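You operate a simulated robot arm through the tools that you are given. There is no shell and no other tool. Be economical: measure what you need, move in short steps, check, and stop when the job is done.

You are at the controls of a simulated robot arm. One attempt, no reset.

TASK
Stack the rubber pad that says "26" from the top of the white bench on top of the rubber pad marked "57". Turn the channel knob to 3. Put the tapered adapter on the top of the white bench away on the steel counter. Put the 11 mm socket from the top of the white bench on the silver steel dish and the 12 mm socket on top of the filter there. Open the steel door of the black cabinet, take the white cup and leave it in the shelf inside the black cabinet and shut the door again. Put one of the clean cartridges from the steel stand on the top of the black table. Put the short tube from the inside of the steel frame on the green book. Turn the current knob to 6. Take the roll of foil and put it on the top of the steel bench. Put the grey tape roll from the top of the long steel bench on the top of the leak detector and the white tape roll on the top of the grey shelving. Any order will do. Set down upright: tapered adapter, white cup, clean cartridge, short tube.

The check looks at the end state, three seconds after you hand in, the way a careful person would. Anything else that was tipped, shoved, dropped, spilled or broken makes it a failure.

THE ROBOT
A 6-joint arm with a fingered hand on a trunk, on a base that drives. Base frame: it is fixed to the floor where the robot stands at the start and does not move with it; the origin is under the middle of the robot, x ahead of it, y to its left, z up; the surface under the hand at the start is at about z = 940. Lengths are in mm, angles in degrees, forces in N, time in s.
With the tool pointing down near the work surface it reaches from about 160 to 820 mm from the robot's upright axis, wherever it stands. Its first joint turns from -166.0 to 166.0 degrees. Places, roughly: channel knob [600, -200, 1000]; clean cartridge (6x6x16 cm) [-800, -2400, 900]; current knob [-8000, -600, 1400]; filter [500, -1000, 1000]; green book [-5750, 1750, 750]; roll of foil (5x5x19 cm) [-7200, 1900, 1000]; rubber pad [500, 0, 1000]; shelf inside the black cabinet [-3200, -2200, 1200]; short tube (8x8x13 cm) [-6400, -400, 900]; socket [500, -1000, 1000]; steel counter [-7900, -2300, 900]; steel dish (8x8x4 cm) [600, -800, 1000]; steel door of the black cabinet [-3100, -2000, 1500]; tape roll [-6750, 1750, 1000]; tapered adapter (4x4x6 cm) [600, 200, 1000]; top of the black table (20x171 cm) [-1500, 820, 860]; top of the grey shelving (26x156 cm) [-7900, -2340, 1840]; top of the leak detector (23x25 cm) [-8240, -160, 900]; top of the steel bench [-5100, -2200, 800]; white cup (7x7x8 cm) [-900, 800, 900]. Payload 4 kg.
Tool frame: the origin (TCP) lies between the finger pads and is the grasp point; the fingertips stand 20 mm ahead of it; z points along the fingers, y is the line along which they close. Largest opening 140 mm; the body of the gripper starts 54 mm behind the TCP. The gripper is a hand of 3 fingers: y runs from the thumb to the fingers, the wrist lies at [0, 0, -215] in the tool frame, and closing takes about 1.5 s.
Orientation is that of the tool frame in the base frame, as a unit quaternion [w, x, y, z]. With the fingers straight down and closing along the base's y, the tool's x points along the base's -x, its y along +y and its z along -z.

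THE INTERFACE
- The arm moves only by the tool drive_tool. Its argument "commands" is a list that holds one entry, the list of rows, each a list of 6 numbers: the shift along the tool's x, y, z in units of 25 mm (1.0 is 25 mm), then the turn, a rotation vector about the tool's x, y, z in units of 6 degrees (1.0 is 6 degrees). In form: [[[tx, ty, tz, wx, wy, wz], ...]]. A call has 1 to 8 rows; each row shifts and turns the commanded pose from where the row before left it, along the tool's axes as they then stand. "hand" is the closure in counts, from 0 (fully open) to 255 (shut), set as the call begins (left out, the last holds). A call with a number of a shift or a turn outside -1 to 1 is refused whole. Rows are played at 5 a second. More than 50 mm and 8.6 degrees between two rows, or a gripper value outside its range, and nothing of the call is played. A pose out of reach is approached as far as the arm can. The call stops where the force on the tool passes 40 N (or 10 N more than at its start, if that is more) or the arm is blocked; 0.2 s more then pass. Each finger travels about 45 mm/s and halts on what it meets, pressing with about 30 N; the grip force reading is that of the motor and also rises with nothing between the fingers. The clock runs only during rows and for 0.2 s after the last one: add rows that do not move to give the fingers time. It gives the time, the measured TCP pose, the force on the tool (base axes), the opening and the grip force at its end, in the units of the frame above (readings bear some noise), with the torque about the TCP (base axes, N m) and any sound that the robot's microphone picked up, and new pictures: "pictures" is both (left out), scene, wrist or none.
- Cameras (640 x 400 px; columns grow to the right, rows downward): "scene" is now at [58.3, 156.8, 1539.7]; the picture's right is [-0.38, -0.92, 0.00], its down [-0.63, 0.26, -0.73] and it looks along [0.68, -0.28, -0.68] (base axes); focal length 260 px, centre (320, 200). "wrist" rides on the gripper at [74, -43, -79] in the tool frame; the picture's right is [0.50, 0.87, 0.00], its down [-0.59, 0.34, -0.73] and it looks along [-0.64, 0.37, 0.68] (tool axes); focal length 275 px, centre (320, 200). There is no depth. A picture from a camera that has moved, and an enlarged one, comes with that camera's place and axes in the base frame and with its lens. The place of the scene camera against the robot may be out by one fixed shift of up to 12 mm in any direction.
- lift_body(by): slides the trunk up (or, below 0, down) by that many mm; the arm and the scene camera ride with it, the base frame stays. It gives what a move gives, with no picture.
- base_move(legs): drives the robot by 1 to 6 legs, each [ahead, left, turn to the left] in mm, mm and degrees, along the robot's own axes; the way and the turn of a leg run together, so that a leg with both is an arc; at most 1500 mm and 180 degrees a leg. The arm and the cameras ride along, it lands a little off, and it stops where it bumps. It gives what a move gives, and a new picture of the scene camera.
- set_fingers(finger1, finger2, thumb_bend): sets how far each is bent, from 0 (flat) to 1 (curled in); at 0.3 the hand is open as for a grip, at 0.7 the pads meet at the TCP. One left out holds its place. A second passes; each finger stops where it meets its share of the squeeze, and holds until it gets a number again. A gripper value or a shape takes the hand back. It gives what a move gives, with no picture; readings hold the bend of each and the force on the fingers (four entries, about 0 where the hand has none), thumb and palm.
- preshape(shape): the hand has 3 fingers and takes this shape, open, in about a second: jaw (thumb against the fingers, like two jaws); tri (thumb and two fingers); tip (a fingertip pinch); poke (one finger out to press); point (the index stretched); flat (the hand flat); cup (the hand cupped); fist (a fist). The gripper value then closes the fingers along that shape, each until it touches; the sizes above hold for jaw. It gives what a move gives, with no picture.
- head_to(pan, tilt): turns the head with the scene camera to pan (to the left, within 120 degrees either way) and tilt (down, from -29 to 69), counted from straight ahead of the robot. It gives what a move gives, and a new picture of the scene camera.
- inspect(camera, box): a new picture of the part [left, top, right, bottom] of that camera's present view, enlarged. The clock stands still meanwhile.
- job_done(): hands the job in; it is judged then, once.

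Work in short steps. Places have to be worked out from the pictures, the camera data and where the tool is seen: move nearer, look again, correct. Check each grasp and each placing, and mend what went wrong. You have 567 turns and 360 pictures in all, those below and enlarged ones among them. Open the gripper and draw the arm clear of the work before you hand the job in, unless the task says otherwise.

The tools are called after ">>>" as a command line: name --argument value ..., lists and objects as JSON in quotes. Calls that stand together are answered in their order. drive_tool: Moves the arm, as the interface text tells. Its arguments: {"type":"object","properties":{"commands":{"type":"array"},"hand":{"type":"number"},"pictures":{"type":"string","enum":["both","scene","wrist","none"]}},"required":["commands"]} The other tools are called the same way: lift_body (by) slides the trunk up or down; preshape (shape) gives the hand a shape; set_fingers (finger1, finger2, thumb_bend) moves the fingers one by one; base_move (legs) drives the base; head_to (pan, tilt) turns the head that bears the scene camera; inspect (camera, box) takes an enlarged picture of a part of a camera's view; job_done () hands the job in.

At the start:

```text
clock: 0.0
eef_pos: [382.9, -302.4, 1274.1]
tcp_rot: [0.001, 0.0, 1.0, 0.0]
contact_force: [-0.6, -0.6, -0.5]
moment: [0.01, 0.0, -0.03]
gripper_width: 139.9
grasp_force: 0.1
shape: jaw
bend: [0.3, 0.3, 0.3]
finger forces: [0.0, 0.0, 0.0, 0.0, 0.0, 0.0]
trunk travel left (down, up): [-125.0, 465.0]
robot x, y, heading: [-1.4, 0.0, -0.0]
head pan, tilt: [-22.6, 42.9]
```

scene: 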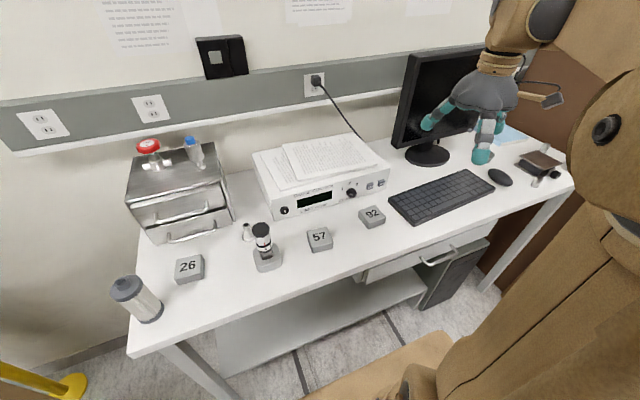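
wrist: 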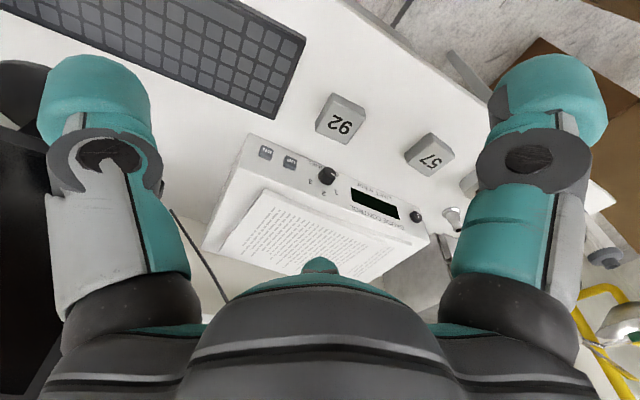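

I'll look closer at the bench before doing anything.

>>> inspect --camera "scene" --box '[100, 180, 340, 330]'

>>> inspect --camera "scene" --box '[240, 130, 400, 230]'

>>> inspect --camera "wrist" --box '[220, 90, 460, 240]'

```text
2.67 times, centred on (220, 255) of scene
camera zoom: at [58.3, 156.8, 1539.7], right [-0.38, -0.92, 0.0], down [-0.63, 0.26, -0.73], along [0.68, -0.28, -0.68], focal length 693 px, centre (587, 53)
```

zoom: 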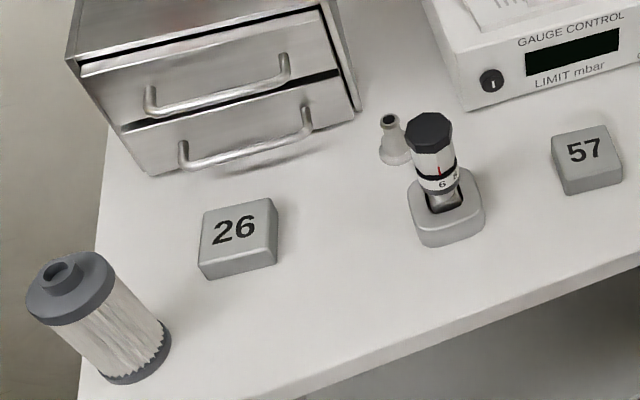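

```text
4.00 times, centred on (320, 180) of scene
camera zoom: at [58.3, 156.8, 1539.7], right [-0.38, -0.92, 0.0], down [-0.63, 0.26, -0.73], along [0.68, -0.28, -0.68], focal length 1040 px, centre (320, 280)
```

zoom: 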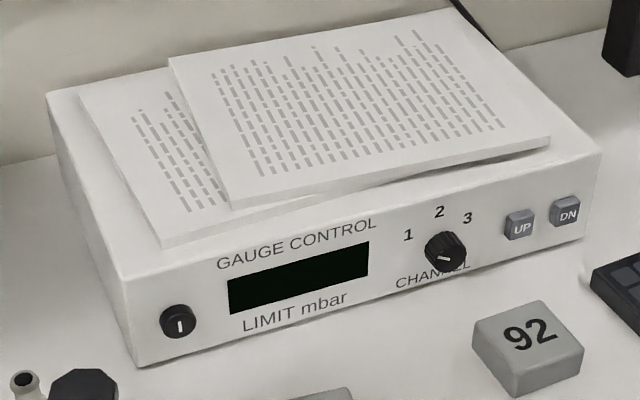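

```text
2.67 times, centred on (340, 165) of wrist
camera zoom: at [308.2, -344.6, 1352.7], right [-0.5, 0.87, 0.0], down [0.59, 0.34, 0.73], along [0.64, 0.37, -0.68], focal length 734 px, centre (267, 293)
```

zoom: 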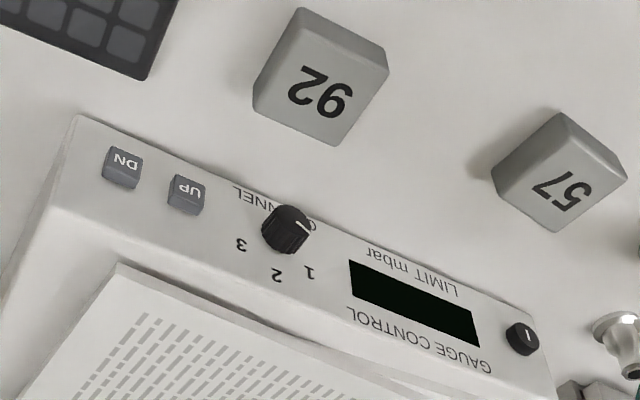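

The adapter is the small cone at about (581,165), pad 26 is at (525,323) and pad 57 at (496,-20). I turn the head right to see the filter and sockets end.

>>> head_to --pan -68 --tilt 40

```text
clock: 1.1
eef_pos: [381.9, -302.4, 1273.7]
tcp_rot: [-0.001, 0.0, 1.0, 0.0]
contact_force: [0.7, -0.1, 0.5]
moment: [0.0, -0.03, -0.01]
gripper_width: 139.9
grasp_force: 0.0
shape: jaw
bend: [0.3, 0.3, 0.3]
finger forces: [0.0, 0.0, 0.0, 0.0, 0.0, 0.0]
trunk travel left (down, up): [-125.0, 465.0]
robot x, y, heading: [1.3, 1.1, 0.1]
head pan, tilt: [-68.0, 40.0]
camera scene: at [13.6, 110.0, 1543.9], right [-0.93, -0.38, 0.0], down [-0.24, 0.6, -0.77], along [0.29, -0.71, -0.64], focal length 260 px, centre (320, 200)
```

scene: 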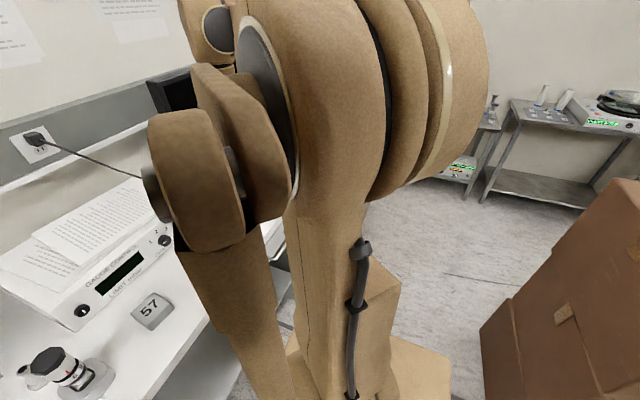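

The arm blocks that view, so I start with pad 26. I move the hand left above it at a safe height.

>>> drive_tool --commands '[[[-0.5, 1, 0, 0, 0, 0], [-0.5, 1, 0, 0, 0, 0], [-0.5, 1, 0, 0, 0, 0], [-0.5, 1, 0, 0, 0, 0], [0, 1, 0, 0, 0, 0], [0, 1, 0, 0, 0, 0], [0, 1, 0, 0, 0, 0], [0, 1, 0, 0, 0, 0]]]' --pictures "none"

>>> drive_tool --commands '[[[-0.2, 1, 0, 0, 0, 0], [-0.2, 1, 0, 0, 0, 0], [-0.2, 1, 0, 0, 0, 0], [-0.2, 1, 0, 0, 0, 0], [-0.2, 1, 0, 0, 0, 0], [-0.2, 1, 0, 0, 0, 0], [-0.2, 1, 0, 0, 0, 0], [-0.2, 1, 0, 0, 0, 0]]]' --pictures "none"

>>> drive_tool --commands '[[[-0.2, 1, 0.5, 0, 0, 0], [-0.2, 1, 0.5, 0, 0, 0], [-0.2, 1, 0.5, 0, 0, 0], [-0.2, 1, 0.5, 0, 0, 0], [-0.2, 1, 0.5, 0, 0, 0], [0, 1, 0.5, 0, 0, 0], [0, 1, 0.5, 0, 0, 0], [0, 0, 0, 0, 0, 0]]]' --pictures "wrist"

>>> head_to --pan 5 --tilt 45

```text
clock: 2.9
eef_pos: [432.3, -103.5, 1273.5]
tcp_rot: [0.0, 0.0, 1.0, 0.0]
contact_force: [-0.7, -0.6, 0.6]
moment: [0.0, -0.01, 0.01]
gripper_width: 139.7
grasp_force: 0.0
shape: jaw
bend: [0.3, 0.3, 0.3]
finger forces: [0.0, 0.0, 0.0, 0.0, 0.1, 0.0]
trunk travel left (down, up): [-125.0, 465.0]
robot x, y, heading: [-0.3, -0.6, -0.3]
head pan, tilt: [-68.0, 40.0]
```

```text
clock: 4.7
eef_pos: [472.2, 96.6, 1273.6]
tcp_rot: [-0.001, 0.0, 1.0, 0.0]
contact_force: [-0.9, 1.2, -0.3]
moment: [-0.02, -0.02, 0.03]
gripper_width: 140.0
grasp_force: 0.1
shape: jaw
bend: [0.3, 0.3, 0.3]
finger forces: [0.1, 0.0, 0.0, 0.1, 0.0, 0.0]
trunk travel left (down, up): [-125.0, 465.0]
robot x, y, heading: [-0.8, 1.9, -0.1]
head pan, tilt: [-68.0, 40.0]
```

```text
clock: 6.5
eef_pos: [496.5, 269.1, 1185.9]
tcp_rot: [0.0, 0.0, 1.0, 0.0]
contact_force: [0.0, -0.8, -0.1]
moment: [-0.02, -0.04, 0.0]
gripper_width: 139.7
grasp_force: 0.0
shape: jaw
bend: [0.3, 0.3, 0.3]
finger forces: [0.1, 0.0, 0.1, 0.0, 0.0, 0.0]
trunk travel left (down, up): [-125.0, 465.0]
robot x, y, heading: [1.4, -0.3, -0.0]
head pan, tilt: [-68.0, 40.0]
camera wrist: at [422.6, 226.0, 1265.2], right [-0.5, 0.87, 0.0], down [0.59, 0.34, 0.73], along [0.64, 0.37, -0.68], focal length 275 px, centre (320, 200)
```

wrist: 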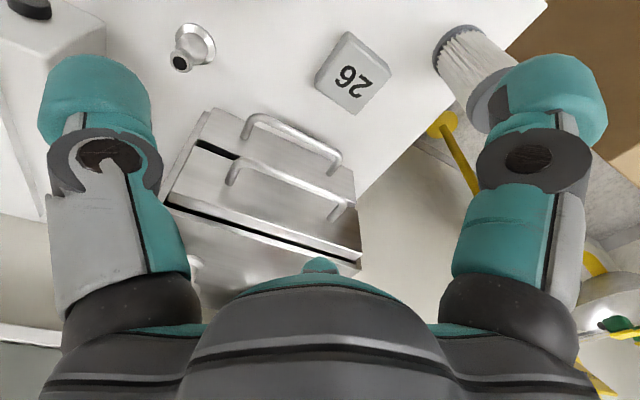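

```text
clock: 8.0
eef_pos: [497.4, 268.8, 1185.3]
tcp_rot: [0.0, 0.0, 1.0, 0.001]
contact_force: [0.4, -1.6, 0.1]
moment: [-0.03, 0.01, -0.01]
gripper_width: 139.9
grasp_force: 0.1
shape: jaw
bend: [0.3, 0.3, 0.3]
finger forces: [0.0, 0.1, 0.0, 0.1, 0.0, 0.0]
trunk travel left (down, up): [-125.0, 465.0]
robot x, y, heading: [-0.6, 2.1, -0.0]
head pan, tilt: [5.0, 45.0]
camera scene: at [62.8, 196.1, 1536.6], right [0.09, -1.0, 0.0], down [-0.7, -0.06, -0.71], along [0.7, 0.06, -0.71], focal length 260 px, centre (320, 200)
```

scene: 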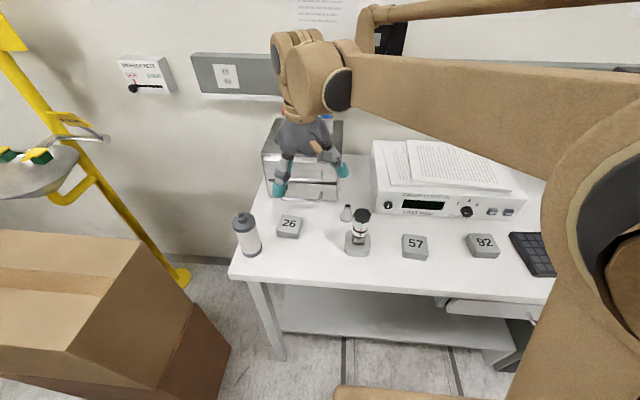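

Pad 26 works out to centre (514,320), about 59 mm wide and nearly square to the axes. I go above it with the fingers partly closed.

>>> drive_tool --commands '[[[-0.34, 1, 0, 0, 0, 0], [-0.34, 1, 0, 0, 0, 0], [0, 0, 1, 0, 0, 0], [0, 0, 1, 0, 0, 0], [0, 0, 1, 0, 0, 0], [0, 0, 1, 0, 0, 0], [0, 0, 1, 0, 0, 0], [0, 0, 1, 0, 0, 0]]]' --hand 70 --pictures "both"

```text
clock: 9.8
eef_pos: [516.5, 322.2, 1035.7]
tcp_rot: [0.001, 0.0, 1.0, 0.0]
contact_force: [-0.1, 0.1, -0.1]
moment: [0.01, 0.0, 0.02]
gripper_width: 102.1
grasp_force: 0.1
shape: jaw
bend: [0.25, 0.26, 0.24]
finger forces: [0.2, 0.1, 0.0, 0.1, 0.1, 0.0]
trunk travel left (down, up): [-125.0, 465.0]
robot x, y, heading: [-0.7, -3.1, -0.0]
head pan, tilt: [5.0, 45.0]
camera scene: at [63.1, 196.3, 1536.5], right [0.09, -1.0, 0.0], down [-0.7, -0.06, -0.71], along [0.7, 0.06, -0.71], focal length 260 px, centre (320, 200)
camera wrist: at [442.9, 280.0, 1114.9], right [-0.5, 0.87, 0.0], down [0.59, 0.34, 0.73], along [0.64, 0.37, -0.68], focal length 275 px, centre (320, 200)
```

scene: 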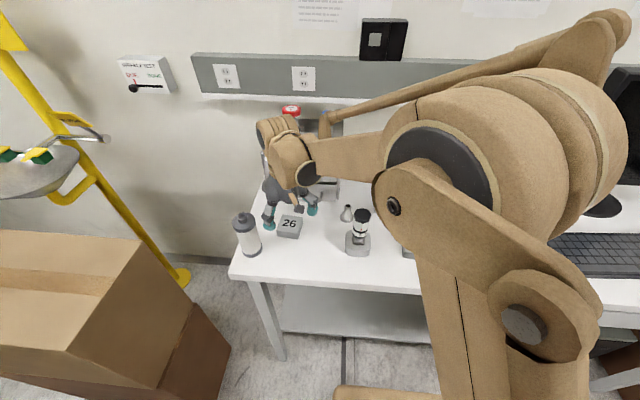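
wrist: 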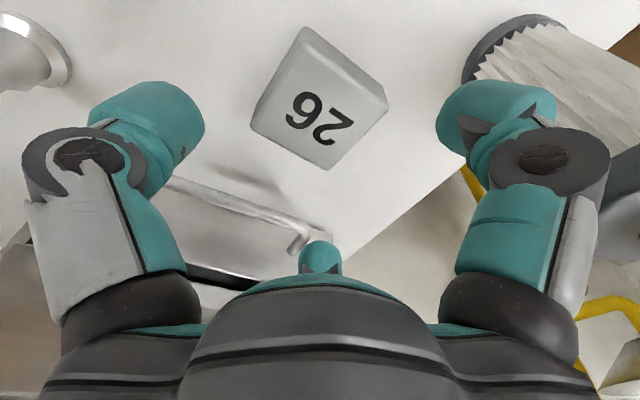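

The pad lies centred between the fingers. I descend and close.

>>> drive_tool --commands '[[[0, 0, 1, 0, 0, 0], [0, 0, 1, 0, 0, 0], [0, 0, 0.84, 0, 0, 0]]]' --pictures "none"

>>> drive_tool --commands '[[[0, 0, 0, 0, 0, 0], [0, 0, 0, 0, 0, 0], [0, 0, 0, 0, 0, 0], [0, 0, 0, 0, 0, 0], [0, 0, 0, 0, 0, 0], [0, 0, 0, 0, 0, 0], [0, 0, 0, 0, 0, 0]]]' --hand 255 --pictures "wrist"

```text
clock: 10.6
eef_pos: [514.7, 324.0, 964.4]
tcp_rot: [0.001, 0.0, 1.0, 0.0]
contact_force: [-1.1, 0.3, 0.7]
moment: [0.01, -0.03, -0.01]
gripper_width: 101.9
grasp_force: 0.0
shape: jaw
bend: [0.25, 0.26, 0.24]
finger forces: [0.0, 0.0, 0.0, 0.1, 0.1, 0.0]
trunk travel left (down, up): [-125.0, 465.0]
robot x, y, heading: [2.0, 0.6, -0.1]
head pan, tilt: [5.0, 45.0]
```

```text
clock: 12.2
eef_pos: [514.3, 323.2, 963.7]
tcp_rot: [0.0, 0.001, 1.0, 0.0]
contact_force: [-0.3, 1.1, 0.6]
moment: [-0.02, 0.01, 0.0]
gripper_width: 65.1
grasp_force: 29.7
shape: jaw
bend: [0.35, 0.35, 0.35]
finger forces: [24.8, 22.3, 0.0, 0.0, 26.9, 0.1]
trunk travel left (down, up): [-125.0, 465.0]
robot x, y, heading: [-1.0, 0.3, -0.1]
head pan, tilt: [5.0, 45.0]
camera wrist: at [440.1, 280.8, 1043.5], right [-0.5, 0.87, 0.0], down [0.59, 0.34, 0.73], along [0.64, 0.37, -0.68], focal length 275 px, centre (320, 200)
```

wrist: 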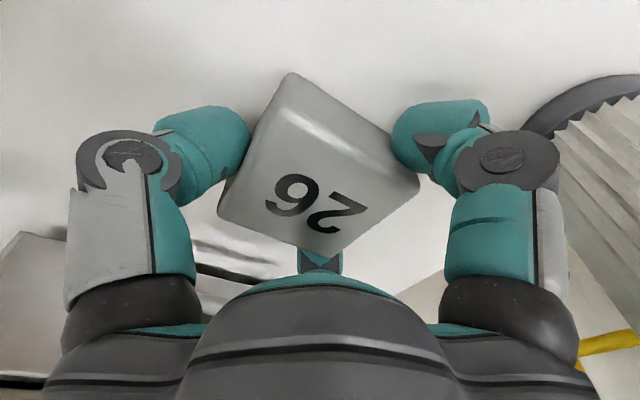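

Pad 26 is held at 65 mm. I lift it and carry it over towards pad 57.

>>> drive_tool --commands '[[[0, 0, -1, 0, 0, 0], [0, 0, -1, 0, 0, 0], [0, 0, -1, 0, 0, 0], [0, 0, -1, 0, 0, 0], [0, 0, -1, 0, 0, 0], [0, 0, -1, 0, 0, 0], [0.2, -1, -0.5, 0, 0, 0], [0.2, -1, -0.5, 0, 0, 0]]]' --pictures "none"

>>> drive_tool --commands '[[[0.1, -1, 0, 0, 0, 0], [0.1, -1, 0, 0, 0, 0], [0.1, -1, 0, 0, 0, 0], [0.1, -1, 0, 0, 0, 0], [0.1, -1, 0, 0, 0, 0], [0.1, -1, 0, 0, 0, 0], [0.1, -1, 0, 0, 0, 0], [0, -1, 0, 0, 0, 0]]]' --pictures "both"

```text
clock: 14.0
eef_pos: [500.7, 273.9, 1137.8]
tcp_rot: [0.0, 0.0, 1.0, 0.0]
contact_force: [-0.8, 0.2, -1.3]
moment: [0.05, -0.01, 0.01]
gripper_width: 64.9
grasp_force: 29.8
shape: jaw
bend: [0.35, 0.35, 0.35]
finger forces: [24.7, 22.4, 0.1, 0.1, 26.6, 0.1]
trunk travel left (down, up): [-125.0, 465.0]
robot x, y, heading: [-1.9, -3.3, 0.1]
head pan, tilt: [5.0, 45.0]
```

```text
clock: 15.8
eef_pos: [486.8, 72.3, 1140.2]
tcp_rot: [0.0, 0.001, 1.0, 0.001]
contact_force: [0.7, 0.3, -1.1]
moment: [0.01, -0.01, 0.01]
gripper_width: 65.0
grasp_force: 30.0
shape: jaw
bend: [0.35, 0.35, 0.35]
finger forces: [25.0, 22.7, 0.0, 0.0, 26.2, 0.0]
trunk travel left (down, up): [-125.0, 465.0]
robot x, y, heading: [0.2, -1.3, -0.1]
head pan, tilt: [5.0, 45.0]
camera scene: at [62.8, 195.7, 1536.6], right [0.09, -1.0, 0.0], down [-0.7, -0.06, -0.71], along [0.7, 0.06, -0.71], focal length 260 px, centre (320, 200)
camera wrist: at [412.1, 29.6, 1218.4], right [-0.5, 0.87, 0.0], down [0.59, 0.34, 0.73], along [0.64, 0.37, -0.68], focal length 275 px, centre (320, 200)
```

scene: 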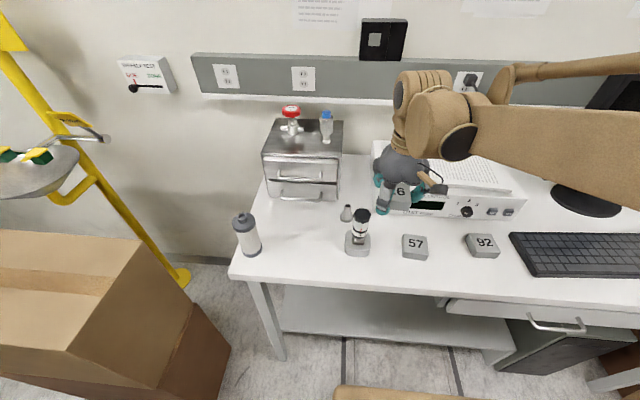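
wrist: 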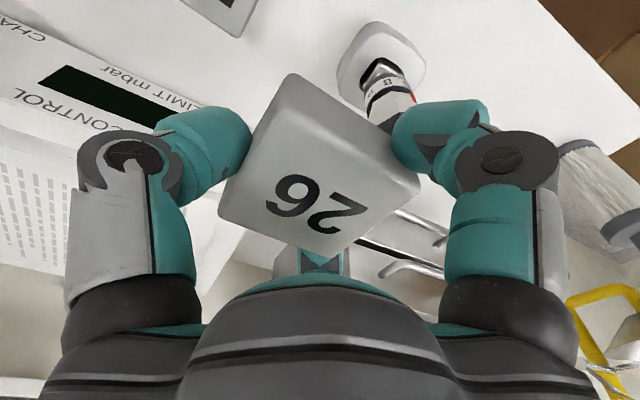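

I zoom on pad 57 to fix its position and thickness.

>>> inspect --camera "scene" --box '[336, 200, 516, 270]'

```text
3.56 times, centred on (426, 235) of scene
camera zoom: at [62.8, 195.7, 1536.6], right [0.09, -1.0, 0.0], down [-0.7, -0.06, -0.71], along [0.7, 0.06, -0.71], focal length 924 px, centre (-57, 76)
```

zoom: 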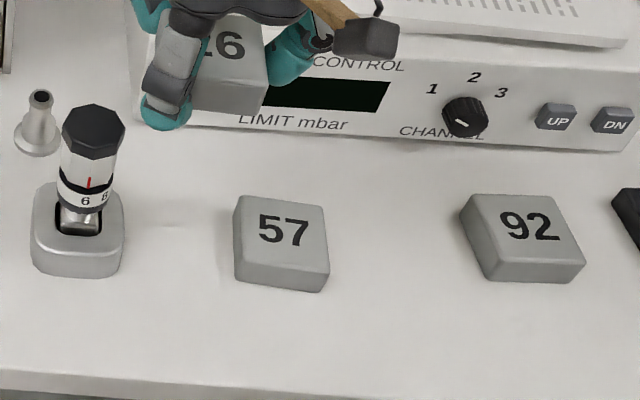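

Pad 57 is about 30 mm thick, centred near (480,-19). I lower pad 26 over it and check before contact.

>>> drive_tool --commands '[[[0.1, -1, 0, 0, 0, 0], [0, -1, 0, 0, 0, 0], [0, -1, 0, 0, 0, 0], [0, -0.65, 1, 0, 0, 0], [0, 0, 1, 0, 0, 0], [0, 0, 1, 0, 0, 0], [0, 0, 1, 0, 0, 0], [0, 0, 1, 0, 0, 0]]]' --pictures "scene"

>>> inspect --camera "scene" --box '[336, 180, 516, 270]'

```text
clock: 17.6
eef_pos: [485.3, -18.5, 1012.3]
tcp_rot: [0.0, 0.0, 1.0, 0.0]
contact_force: [-0.1, 0.5, 0.4]
moment: [0.02, -0.04, -0.01]
gripper_width: 64.7
grasp_force: 30.2
shape: jaw
bend: [0.35, 0.35, 0.35]
finger forces: [25.1, 22.7, 0.1, 0.0, 26.0, 0.1]
trunk travel left (down, up): [-125.0, 465.0]
robot x, y, heading: [4.5, 0.3, -0.1]
head pan, tilt: [5.0, 45.0]
camera scene: at [63.3, 196.0, 1536.6], right [0.09, -1.0, 0.0], down [-0.7, -0.06, -0.71], along [0.7, 0.06, -0.71], focal length 260 px, centre (320, 200)
```

scene: 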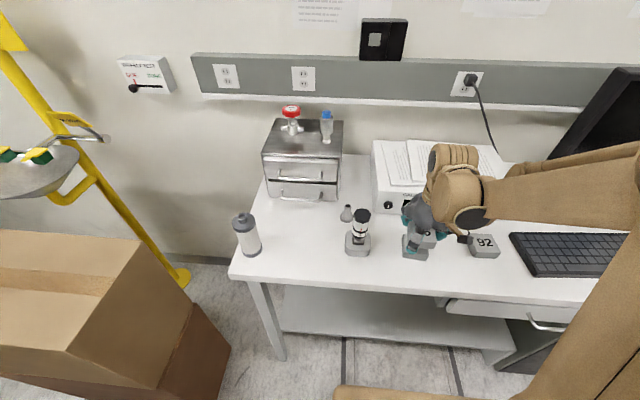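

```text
3.56 times, centred on (426, 225) of scene
camera zoom: at [63.3, 196.0, 1536.6], right [0.09, -1.0, 0.0], down [-0.7, -0.06, -0.71], along [0.7, 0.06, -0.71], focal length 924 px, centre (-57, 111)
```

zoom: 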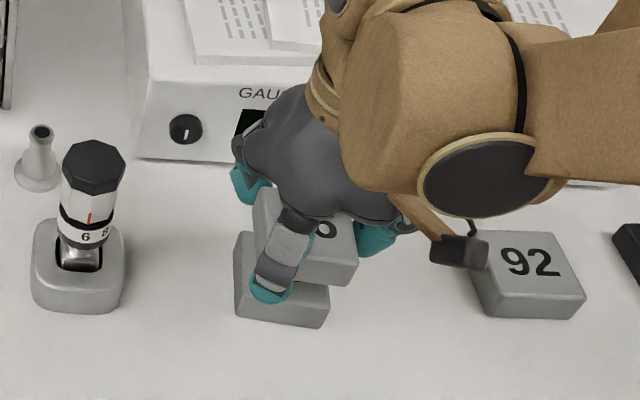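

Pad 26 sits a few mm too far right and is a little rotated relative to 57. I correct by +6 mm y, +3 mm x and about 5° yaw, then lower to contact.

>>> drive_tool --commands '[[[-0.12, 0.24, 0, 0, 0, 0.7], [0, 0, 0.35, 0, 0, 0], [0, 0, 0.2, 0, 0, 0], [0, 0, 0, 0, 0, 0]]]' --pictures "none"

>>> inspect --camera "scene" --box '[336, 180, 516, 270]'

```text
clock: 18.6
eef_pos: [487.8, -11.6, 999.7]
tcp_rot: [0.0, 0.037, 0.999, 0.0]
contact_force: [0.0, -0.2, -0.9]
moment: [0.0, -0.02, -0.02]
gripper_width: 64.5
grasp_force: 29.5
shape: jaw
bend: [0.35, 0.35, 0.35]
finger forces: [25.2, 22.8, 0.0, 0.0, 25.8, 0.0]
trunk travel left (down, up): [-125.0, 465.0]
robot x, y, heading: [0.3, 2.3, -0.0]
head pan, tilt: [5.0, 45.0]
```

```text
3.56 times, centred on (426, 225) of scene
camera zoom: at [62.9, 196.0, 1536.6], right [0.09, -1.0, 0.0], down [-0.7, -0.06, -0.71], along [0.7, 0.06, -0.71], focal length 924 px, centre (-57, 111)
```

zoom: 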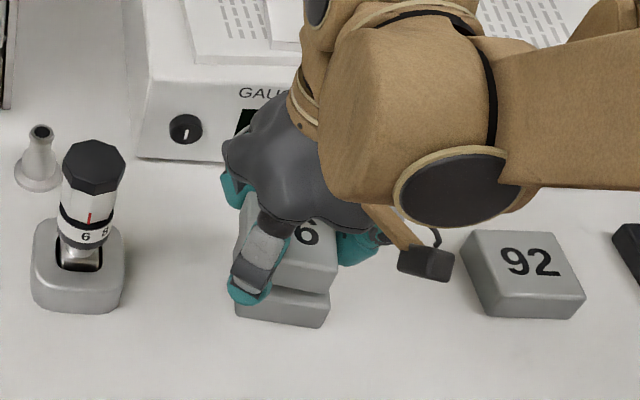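

Well aligned now. I lower the last millimetres until contact.

>>> drive_tool --commands '[[[0, 0, 0.12, 0, 0, 0], [0, 0, 0.1, 0, 0, 0], [0, 0, 0.08, 0, 0, 0]]]' --pictures "none"

```text
clock: 19.4
eef_pos: [487.1, -11.5, 993.6]
tcp_rot: [0.0, 0.036, 0.999, 0.0]
contact_force: [0.1, 0.9, -1.3]
moment: [0.01, 0.01, -0.01]
gripper_width: 64.9
grasp_force: 29.9
shape: jaw
bend: [0.35, 0.35, 0.35]
finger forces: [25.2, 22.6, 0.0, 0.0, 25.9, 0.0]
trunk travel left (down, up): [-125.0, 465.0]
robot x, y, heading: [1.6, 0.3, -0.1]
head pan, tilt: [5.0, 45.0]
```

>>> drive_tool --commands '[[[0, 0, 0.1, 0, 0, 0], [0, 0, 0.1, 0, 0, 0]]]' --pictures "none"

```text
clock: 20.0
eef_pos: [486.5, -12.4, 990.3]
tcp_rot: [0.001, 0.036, 0.999, 0.0]
contact_force: [2.6, 1.6, 36.6]
moment: [-0.12, 0.01, -0.03]
gripper_width: 66.5
grasp_force: 29.6
shape: jaw
bend: [0.35, 0.35, 0.35]
finger forces: [28.9, 26.3, 0.0, 0.0, 34.9, 0.0]
trunk travel left (down, up): [-125.0, 465.0]
robot x, y, heading: [-1.6, -0.7, -0.4]
head pan, tilt: [5.0, 45.0]
stopped in row 2: the force on the tool passed its limit at 44 N (the readings are from after the stop); the commanded pose is now the measured one
```

Contact made. I back off 1 mm, release and rise.

>>> drive_tool --commands '[[[0, 0, -0.08, 0, 0, 0], [0, 0, 0, 0, 0, 0], [0, 0, 0, 0, 0, 0], [0, 0, 0, 0, 0, 0], [0, 0, 0, 0, 0, 0], [0, 0, -0.5, 0, 0, 0], [0, 0, -1, 0, 0, 0], [0, 0, -1, 0, 0, 0]]]' --hand 70 --pictures "none"

>>> drive_tool --commands '[[[0, 0, -1, 0, 0, 0], [0, 0, -1, 0, 0, 0], [0, 0, -1, 0, 0, 0], [0, 0, -1, 0, 0, -0.7], [0.5, 0, -1, 0, 0, 0], [0.5, 0, -1, 0, 0, 0], [0, 0, 0, 0, 0, 0]]]' --pictures "both"

```text
clock: 21.8
eef_pos: [485.6, -11.6, 1053.1]
tcp_rot: [0.001, 0.037, 0.999, 0.0]
contact_force: [-0.7, 0.4, 0.1]
moment: [0.03, 0.01, -0.01]
gripper_width: 101.1
grasp_force: 0.1
shape: jaw
bend: [0.26, 0.26, 0.24]
finger forces: [0.0, 0.0, 0.0, 0.1, 0.1, 0.0]
trunk travel left (down, up): [-125.0, 465.0]
robot x, y, heading: [1.0, 0.5, -0.0]
head pan, tilt: [5.0, 45.0]
```

```text
clock: 23.4
eef_pos: [460.2, -15.8, 1204.3]
tcp_rot: [0.001, -0.001, 1.0, 0.0]
contact_force: [0.1, -0.7, -0.3]
moment: [0.01, 0.01, -0.03]
gripper_width: 101.0
grasp_force: 0.1
shape: jaw
bend: [0.26, 0.26, 0.24]
finger forces: [0.1, 0.1, 0.1, 0.0, 0.0, 0.0]
trunk travel left (down, up): [-125.0, 465.0]
robot x, y, heading: [1.5, -2.3, -0.1]
head pan, tilt: [5.0, 45.0]
camera scene: at [63.1, 196.0, 1536.6], right [0.09, -1.0, 0.0], down [-0.7, -0.06, -0.71], along [0.7, 0.06, -0.71], focal length 260 px, centre (320, 200)
camera wrist: at [386.6, -57.1, 1282.0], right [-0.5, 0.87, 0.0], down [0.59, 0.34, 0.74], along [0.64, 0.37, -0.68], focal length 275 px, centre (320, 200)
```

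scene: 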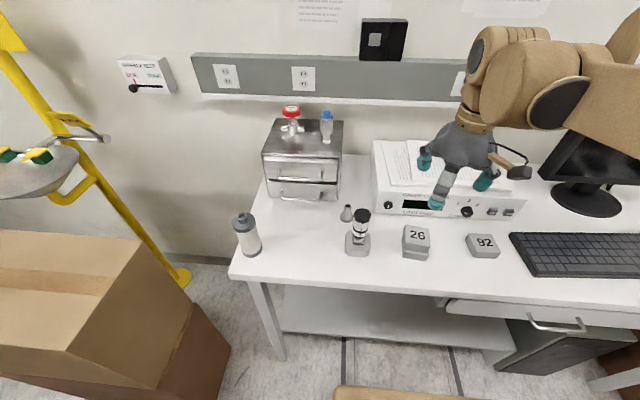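
wrist: 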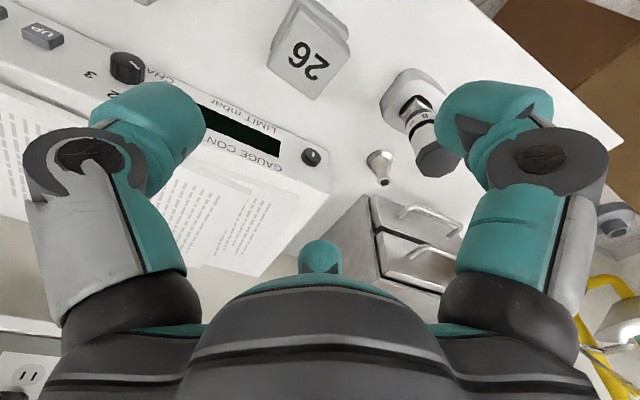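

Pads are stacked. Next the channel knob: I move the hand to view it from close by with the wrist camera.

>>> drive_tool --commands '[[[-0.21, -1, 0.6, 0, 0, 0], [-0.21, -1, 0.6, 0, 0, 0], [-0.21, -1, 0.6, 0, 0, 0], [-0.21, -1, 0.6, 0, 0, 0], [-0.21, -1, 0.6, 0, 0, 0], [-0.21, -1, 0.6, 0, 0, 0], [-0.21, -1, 0.6, 0, 0, 0], [-0.21, -1, 0.6, 0, 0, 0]]]' --pictures "wrist"

>>> inspect --camera "wrist" --box '[240, 120, 400, 220]'

```text
clock: 25.2
eef_pos: [503.2, -214.0, 1082.4]
tcp_rot: [0.0, -0.001, 1.0, -0.001]
contact_force: [0.4, 0.9, 1.2]
moment: [0.03, -0.01, 0.0]
gripper_width: 101.2
grasp_force: 0.1
shape: jaw
bend: [0.26, 0.26, 0.24]
finger forces: [0.0, 0.1, 0.0, 0.0, 0.1, 0.1]
trunk travel left (down, up): [-125.0, 465.0]
robot x, y, heading: [-1.1, 0.4, 0.2]
head pan, tilt: [5.0, 45.0]
camera wrist: at [429.4, -256.3, 1162.7], right [-0.5, 0.87, 0.0], down [0.59, 0.34, 0.74], along [0.64, 0.37, -0.68], focal length 275 px, centre (320, 200)
```

wrist: 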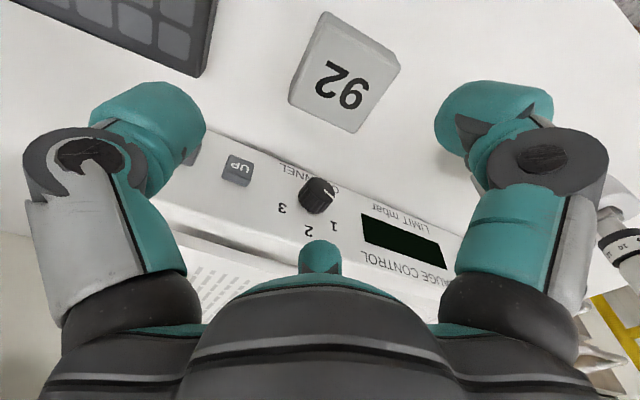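

```text
4.00 times, centred on (320, 170) of wrist
camera zoom: at [429.4, -256.3, 1162.7], right [-0.5, 0.87, 0.0], down [0.59, 0.34, 0.74], along [0.64, 0.37, -0.68], focal length 1101 px, centre (320, 320)
```

zoom: 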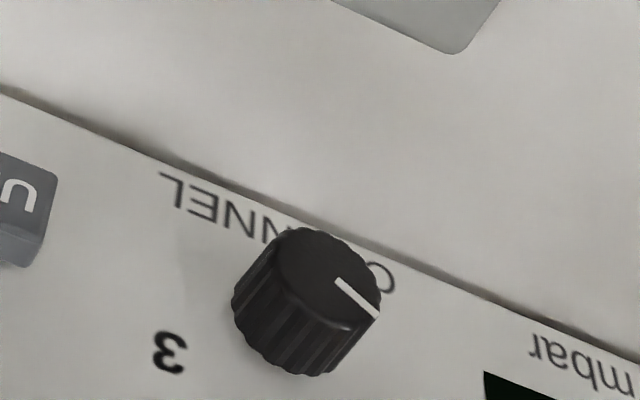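

I zoom on the dial to measure the label angles.

>>> inspect --camera "wrist" --box '[260, 170, 360, 250]'

>>> head_to --pan -15 --tilt 40

>>> inspect --camera "scene" --box '[320, 160, 440, 235]'

```text
5.00 times, centred on (310, 210) of wrist
camera zoom: at [429.4, -256.3, 1162.7], right [-0.5, 0.87, 0.0], down [0.59, 0.34, 0.74], along [0.64, 0.37, -0.68], focal length 1376 px, centre (370, 150)
```

zoom: 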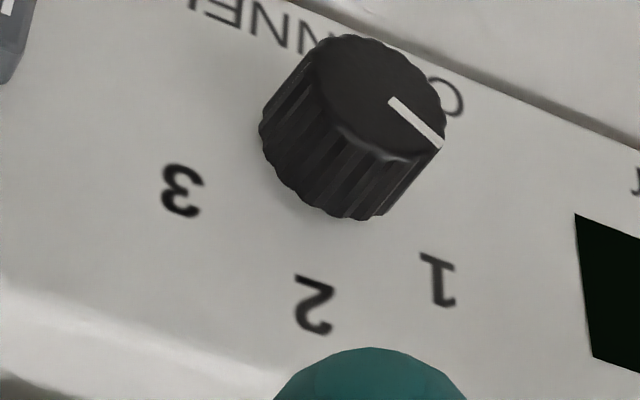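

```text
clock: 26.0
eef_pos: [503.0, -213.0, 1083.9]
tcp_rot: [0.001, -0.001, 1.0, 0.0]
contact_force: [-0.5, 0.0, 0.2]
moment: [0.01, 0.03, 0.01]
gripper_width: 101.1
grasp_force: 0.1
shape: jaw
bend: [0.26, 0.26, 0.24]
finger forces: [0.0, 0.1, 0.1, 0.0, 0.0, 0.0]
trunk travel left (down, up): [-125.0, 465.0]
robot x, y, heading: [0.4, 0.6, 0.0]
head pan, tilt: [-15.0, 40.0]
camera scene: at [64.0, 166.9, 1543.8], right [-0.26, -0.97, 0.0], down [-0.62, 0.17, -0.77], along [0.74, -0.2, -0.64], focal length 260 px, centre (320, 200)
```

scene: 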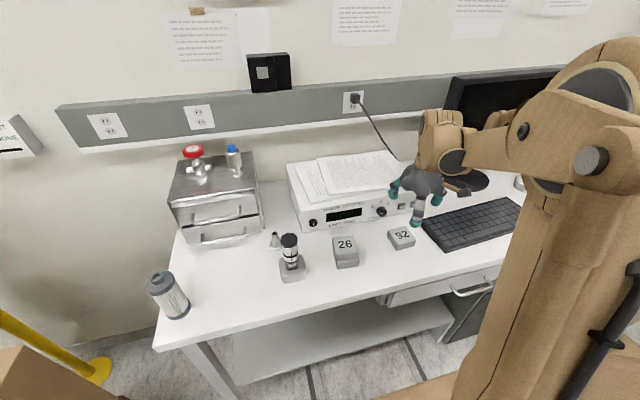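

```text
5.33 times, centred on (380, 198) of scene
camera zoom: at [64.0, 166.9, 1543.8], right [-0.26, -0.97, 0.0], down [-0.62, 0.17, -0.77], along [0.74, -0.2, -0.64], focal length 1387 px, centre (0, 213)
```

zoom: 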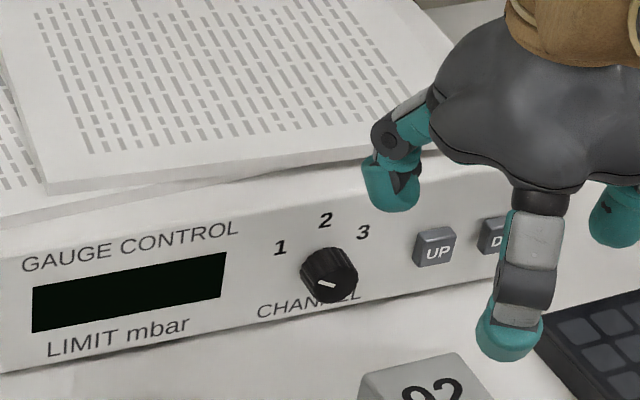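

Labels are at ±60° about the knob axis (y≈-166, z≈986), with the face at x≈583 and the pointer on 1. I'll grip the knob with the hand tilted and the camera side up, so I first raise and flip the hand about its axis.

>>> drive_tool --commands '[[[0.5, 0, -1, 0, 0, 1], [0, 0, -1, 0, 0, 1], [0, 0, -1, 0, 0, 1], [0, 0, 0, 0, 0, 1], [0, 0, 0, 0, 0, 1], [0, 0, 0, 0, 0, 1], [0, 0, 0, 0, 0, 1], [0, 0, 0, 0, 0, 1]]]' --pictures "none"

>>> drive_tool --commands '[[[0, 0, 0, 0, 0, 1], [0, 0, 0, 0, 0, 1], [0, 0, 0, 0, 0, 1], [0, 0, 0, 0, 0, 1], [0, 0, 0, 0, 0, 1], [0, 0, 0, 0, 0, 1], [0, 0, 0, 0, 0, 1], [0, 0, 0, 0, 0, 1]]]' --pictures "none"

>>> drive_tool --commands '[[[0, 0, 0, 0, 0, 1], [0, 0, 0, 0, 0, 1], [0, 0, 0, 0, 0, 1], [0, 0, 0, 0, 0, 1], [0, 0, 0, 0, 0, 1], [0, 0, 0, 0, 0, 1], [0, 0, 0, 0, 0, 1], [0, 0, 0, 0, 0, 1]]]' --pictures "none"

>>> drive_tool --commands '[[[0, 0, 0, 0, 0, 1], [0, 0, 0, 0, 0, 1], [0, 0, 0, 0, 0, 1], [0, 0, 0, 0, 0, 1], [0, 0, 0, 0, 0, 1], [0, 0, 0, 0, 0, 1], [0, 0, 0, 0, 0, 0]]]' --pictures "scene"

```text
clock: 27.8
eef_pos: [492.4, -211.9, 1157.1]
tcp_rot: [0.001, 0.407, 0.913, 0.0]
contact_force: [1.1, -0.2, 0.0]
moment: [-0.04, 0.01, 0.0]
gripper_width: 101.1
grasp_force: 0.0
shape: jaw
bend: [0.26, 0.26, 0.24]
finger forces: [0.1, 0.0, 0.1, 0.0, 0.0, 0.0]
trunk travel left (down, up): [-125.0, 465.0]
robot x, y, heading: [-0.1, -0.6, 0.1]
head pan, tilt: [-15.0, 40.0]
```

```text
clock: 29.6
eef_pos: [491.8, -212.2, 1159.0]
tcp_rot: [0.0, 0.744, 0.668, 0.001]
contact_force: [-0.3, 1.0, 0.0]
moment: [0.0, 0.0, -0.01]
gripper_width: 101.1
grasp_force: 0.1
shape: jaw
bend: [0.26, 0.26, 0.24]
finger forces: [0.0, 0.1, 0.1, 0.0, 0.0, 0.1]
trunk travel left (down, up): [-125.0, 465.0]
robot x, y, heading: [4.5, 3.0, 0.0]
head pan, tilt: [-15.0, 40.0]
```

```text
clock: 31.4
eef_pos: [492.1, -212.3, 1157.3]
tcp_rot: [-0.001, 0.951, 0.308, 0.0]
contact_force: [0.3, 0.7, 0.3]
moment: [-0.02, -0.05, 0.0]
gripper_width: 101.2
grasp_force: 0.0
shape: jaw
bend: [0.26, 0.26, 0.24]
finger forces: [0.0, 0.0, 0.1, 0.0, 0.0, 0.0]
trunk travel left (down, up): [-125.0, 465.0]
robot x, y, heading: [0.3, -1.6, -0.0]
head pan, tilt: [-15.0, 40.0]
```

```text
clock: 33.0
eef_pos: [491.2, -210.9, 1157.7]
tcp_rot: [0.001, 1.0, -0.001, 0.001]
contact_force: [0.4, -0.1, 0.1]
moment: [-0.01, 0.02, 0.01]
gripper_width: 101.1
grasp_force: 0.0
shape: jaw
bend: [0.26, 0.26, 0.24]
finger forces: [0.1, 0.0, 0.0, 0.1, 0.0, 0.0]
trunk travel left (down, up): [-125.0, 465.0]
robot x, y, heading: [-1.6, 0.4, -0.1]
head pan, tilt: [-15.0, 40.0]
camera scene: at [64.0, 166.8, 1543.9], right [-0.26, -0.97, 0.0], down [-0.62, 0.17, -0.77], along [0.74, -0.2, -0.64], focal length 260 px, centre (320, 200)
```

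scene: 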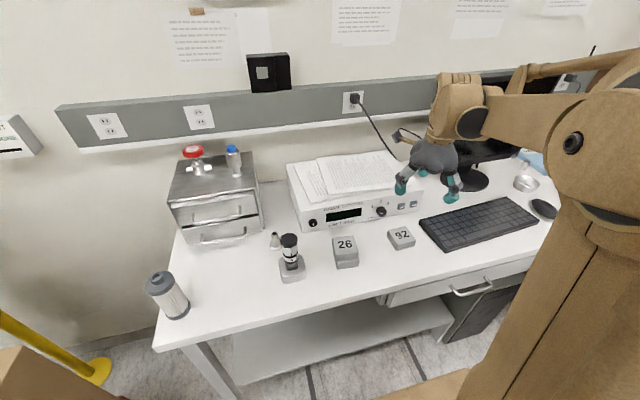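

The flip worked. I now tilt 40° so the fingers point forward and down, then roll -30° about the knob axis and narrow the fingers.

>>> drive_tool --commands '[[[0, 0, 0, 0, 0.953, 0], [0, 0, 0, 0, 0.953, 0], [0, 0, 0, 0, 0.953, 0], [0, 0, 0, 0, 0.953, 0], [0, 0, 0, 0, 0.953, 0], [0, 0, 0, 0, 0.953, 0], [0, 0, 0, 0, 0.953, 0]]]' --hand 165 --pictures "none"

>>> drive_tool --commands '[[[0, 0, 0, -0.766, 0, -0.643], [0, 0, 0, -0.766, 0, -0.643], [0, 0, 0, -0.766, 0, -0.643], [0, 0, 0, -0.766, 0, -0.643], [0, 0, 0, -0.766, 0, -0.643], [0, 0, 0, 0, 0, 0]]]' --pictures "both"

```text
clock: 34.6
eef_pos: [490.7, -211.9, 1158.4]
tcp_rot: [0.0, 0.939, 0.0, 0.344]
contact_force: [0.4, 0.0, 0.2]
moment: [-0.03, 0.03, 0.01]
gripper_width: 49.9
grasp_force: 0.0
shape: jaw
bend: [0.4, 0.4, 0.4]
finger forces: [0.0, 0.1, 0.1, 0.0, 0.0, 0.0]
trunk travel left (down, up): [-125.0, 465.0]
robot x, y, heading: [0.5, 1.1, 0.1]
head pan, tilt: [-15.0, 40.0]
```

```text
clock: 36.0
eef_pos: [492.0, -211.3, 1158.9]
tcp_rot: [0.243, 0.908, 0.089, 0.33]
contact_force: [-0.6, 0.8, 0.7]
moment: [0.01, 0.0, 0.01]
gripper_width: 49.6
grasp_force: 0.1
shape: jaw
bend: [0.4, 0.4, 0.4]
finger forces: [0.1, 0.1, 0.0, 0.1, 0.0, 0.1]
trunk travel left (down, up): [-125.0, 465.0]
robot x, y, heading: [-1.3, -3.3, 0.2]
head pan, tilt: [-15.0, 40.0]
camera scene: at [63.9, 166.8, 1543.9], right [-0.26, -0.97, 0.0], down [-0.62, 0.17, -0.77], along [0.74, -0.2, -0.64], focal length 260 px, centre (320, 200)
camera wrist: at [497.0, -120.5, 1230.7], right [0.38, -0.59, 0.71], down [-0.92, -0.2, 0.33], along [-0.05, -0.78, -0.62], focal length 275 px, centre (320, 200)
```

scene: 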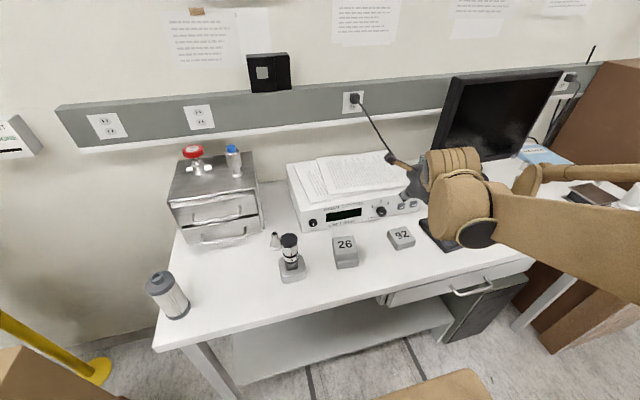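
wrist: 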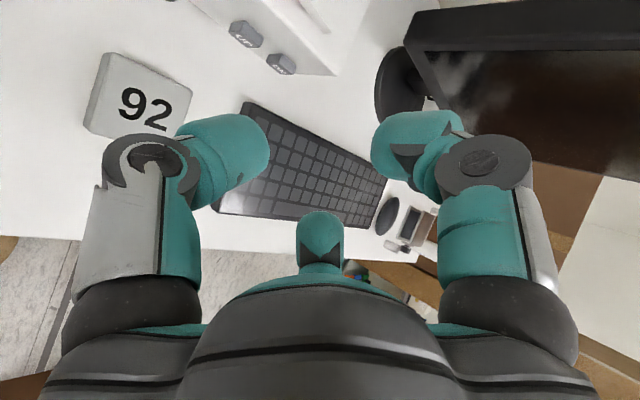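

Orientation is as designed. I move to a pre-grasp 90 mm short of the knob along the tool axis.

>>> drive_tool --commands '[[[-0.079, -0.836, 0.44, 0, 0, 0], [-0.079, -0.836, 0.44, 0, 0, 0], [-0.079, -0.836, 0.44, 0, 0, 0], [-0.079, -0.836, 0.44, 0, 0, 0], [-0.079, -0.836, 0.44, 0, 0, 0], [-0.079, -0.836, 0.44, 0, 0, 0], [0, 0, 0, 0, 0, 0]]]' --pictures "both"

```text
clock: 37.6
eef_pos: [529.3, -129.5, 1045.8]
tcp_rot: [0.244, 0.907, 0.088, 0.332]
contact_force: [0.4, 0.0, 0.0]
moment: [0.03, -0.01, 0.01]
gripper_width: 49.7
grasp_force: 0.1
shape: jaw
bend: [0.4, 0.4, 0.4]
finger forces: [0.1, 0.0, 0.1, 0.0, 0.1, 0.0]
trunk travel left (down, up): [-125.0, 465.0]
robot x, y, heading: [1.4, -1.4, -0.1]
head pan, tilt: [-15.0, 40.0]
camera scene: at [63.8, 166.9, 1543.9], right [-0.26, -0.97, 0.0], down [-0.62, 0.17, -0.77], along [0.74, -0.2, -0.64], focal length 260 px, centre (320, 200)
camera wrist: at [534.5, -39.7, 1118.2], right [0.38, -0.59, 0.71], down [-0.92, -0.2, 0.33], along [-0.05, -0.78, -0.62], focal length 275 px, centre (320, 200)
```

scene: 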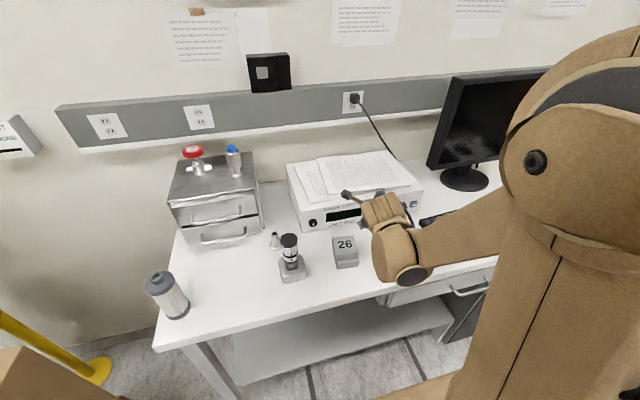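
wrist: 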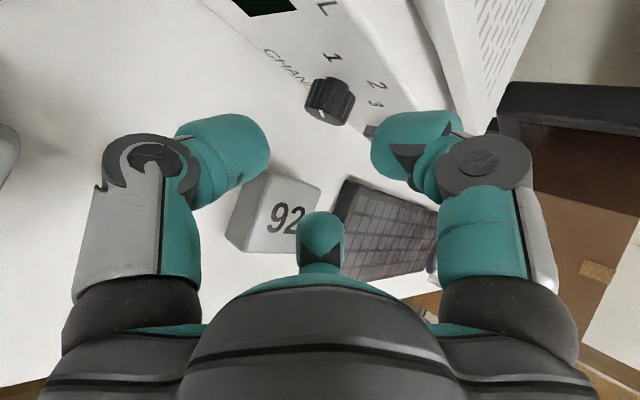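

The knob appears where predicted. I advance onto it.

>>> drive_tool --commands '[[[-0.062, 0.017, 0.863, 0, 0, 0], [-0.062, 0.017, 0.863, 0, 0, 0], [-0.062, 0.017, 0.863, 0, 0, 0], [-0.062, 0.017, 0.7, 0, 0, 0], [0, 0, 0, 0, 0, 0]]]' --pictures "both"

```text
clock: 38.5
eef_pos: [561.3, -160.9, 999.3]
tcp_rot: [0.244, 0.906, 0.088, 0.334]
contact_force: [-17.0, 6.1, 15.3]
moment: [-0.19, -1.04, 0.06]
gripper_width: 50.4
grasp_force: 0.0
shape: jaw
bend: [0.41, 0.4, 0.4]
finger forces: [27.5, 0.0, 0.0, 0.1, 0.1, 0.0]
trunk travel left (down, up): [-125.0, 465.0]
robot x, y, heading: [0.5, -3.8, 0.2]
head pan, tilt: [-15.0, 40.0]
stopped in row 4: the force on the tool passed its limit at 43 N (the readings are from after the stop); the commanded pose is now the measured one
camera scene: at [59.4, 168.2, 1544.1], right [-0.26, -0.97, 0.0], down [-0.62, 0.17, -0.77], along [0.74, -0.2, -0.64], focal length 260 px, centre (320, 200)
camera wrist: at [566.2, -68.8, 1072.3], right [0.38, -0.59, 0.72], down [-0.92, -0.2, 0.32], along [-0.05, -0.78, -0.62], focal length 275 px, centre (320, 200)
```

scene: 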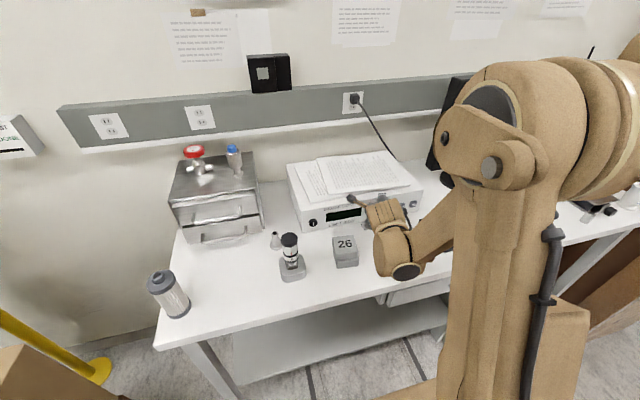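
wrist: 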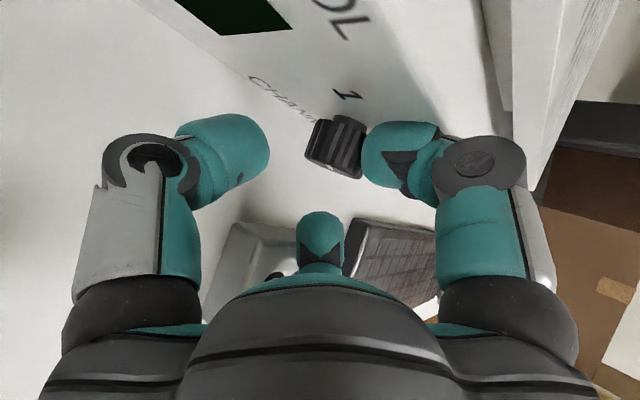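

Finger 1 touched the panel: in jaw shape the two fingers spread along tool x. I back off and try the fingertip-pinch shape.

>>> drive_tool --commands '[[[0, 0, -1, 0, 0, 0], [0, 0, -1, 0, 0, 0], [0, 0, -1, 0, 0, 0]]]' --pictures "none"

>>> preshape --shape "tip"

>>> drive_tool --commands '[[[0, 0, 0, 0, 0, 0], [0, 0, 0, 0, 0, 0], [0, 0, 0, 0, 0, 0], [0, 0, 0, 0, 0, 0]]]' --pictures "wrist" --hand 128

```text
clock: 39.3
eef_pos: [516.1, -130.4, 1046.7]
tcp_rot: [0.244, 0.907, 0.089, 0.333]
contact_force: [-0.1, 0.7, 0.8]
moment: [0.01, 0.01, -0.04]
gripper_width: 49.4
grasp_force: 0.1
shape: jaw
bend: [0.41, 0.4, 0.4]
finger forces: [0.1, 0.0, 0.1, 0.1, 0.1, 0.0]
trunk travel left (down, up): [-125.0, 465.0]
robot x, y, heading: [-5.3, -3.0, 0.1]
head pan, tilt: [-15.0, 40.0]
```

```text
clock: 40.2
eef_pos: [516.4, -131.6, 1045.6]
tcp_rot: [0.242, 0.907, 0.09, 0.332]
contact_force: [0.6, -0.8, 0.5]
moment: [0.01, 0.0, 0.01]
gripper_width: 139.9
grasp_force: 0.0
shape: tip
bend: [0.3, 0.3, 0.3]
finger forces: [0.0, 0.0, 0.0, 0.0, 0.0, 0.0]
trunk travel left (down, up): [-125.0, 465.0]
robot x, y, heading: [-3.8, -0.7, -0.1]
head pan, tilt: [-15.0, 40.0]
```

```text
clock: 41.2
eef_pos: [517.0, -130.8, 1046.5]
tcp_rot: [0.243, 0.907, 0.089, 0.333]
contact_force: [-0.1, -0.2, -0.5]
moment: [0.0, 0.01, 0.02]
gripper_width: 69.8
grasp_force: 0.0
shape: tip
bend: [0.34, 0.34, 0.33]
finger forces: [0.0, 0.0, 0.0, 0.1, 0.1, 0.1]
trunk travel left (down, up): [-125.0, 465.0]
robot x, y, heading: [-0.8, -2.6, -0.2]
head pan, tilt: [-15.0, 40.0]
camera wrist: at [521.9, -40.3, 1118.4], right [0.38, -0.59, 0.71], down [-0.92, -0.2, 0.33], along [-0.05, -0.78, -0.62], focal length 275 px, centre (320, 200)
```

wrist: 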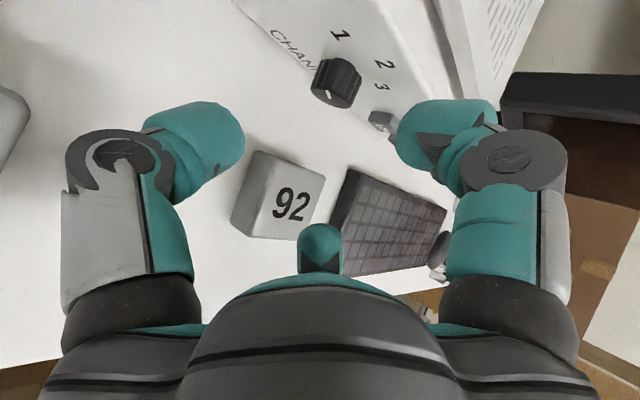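

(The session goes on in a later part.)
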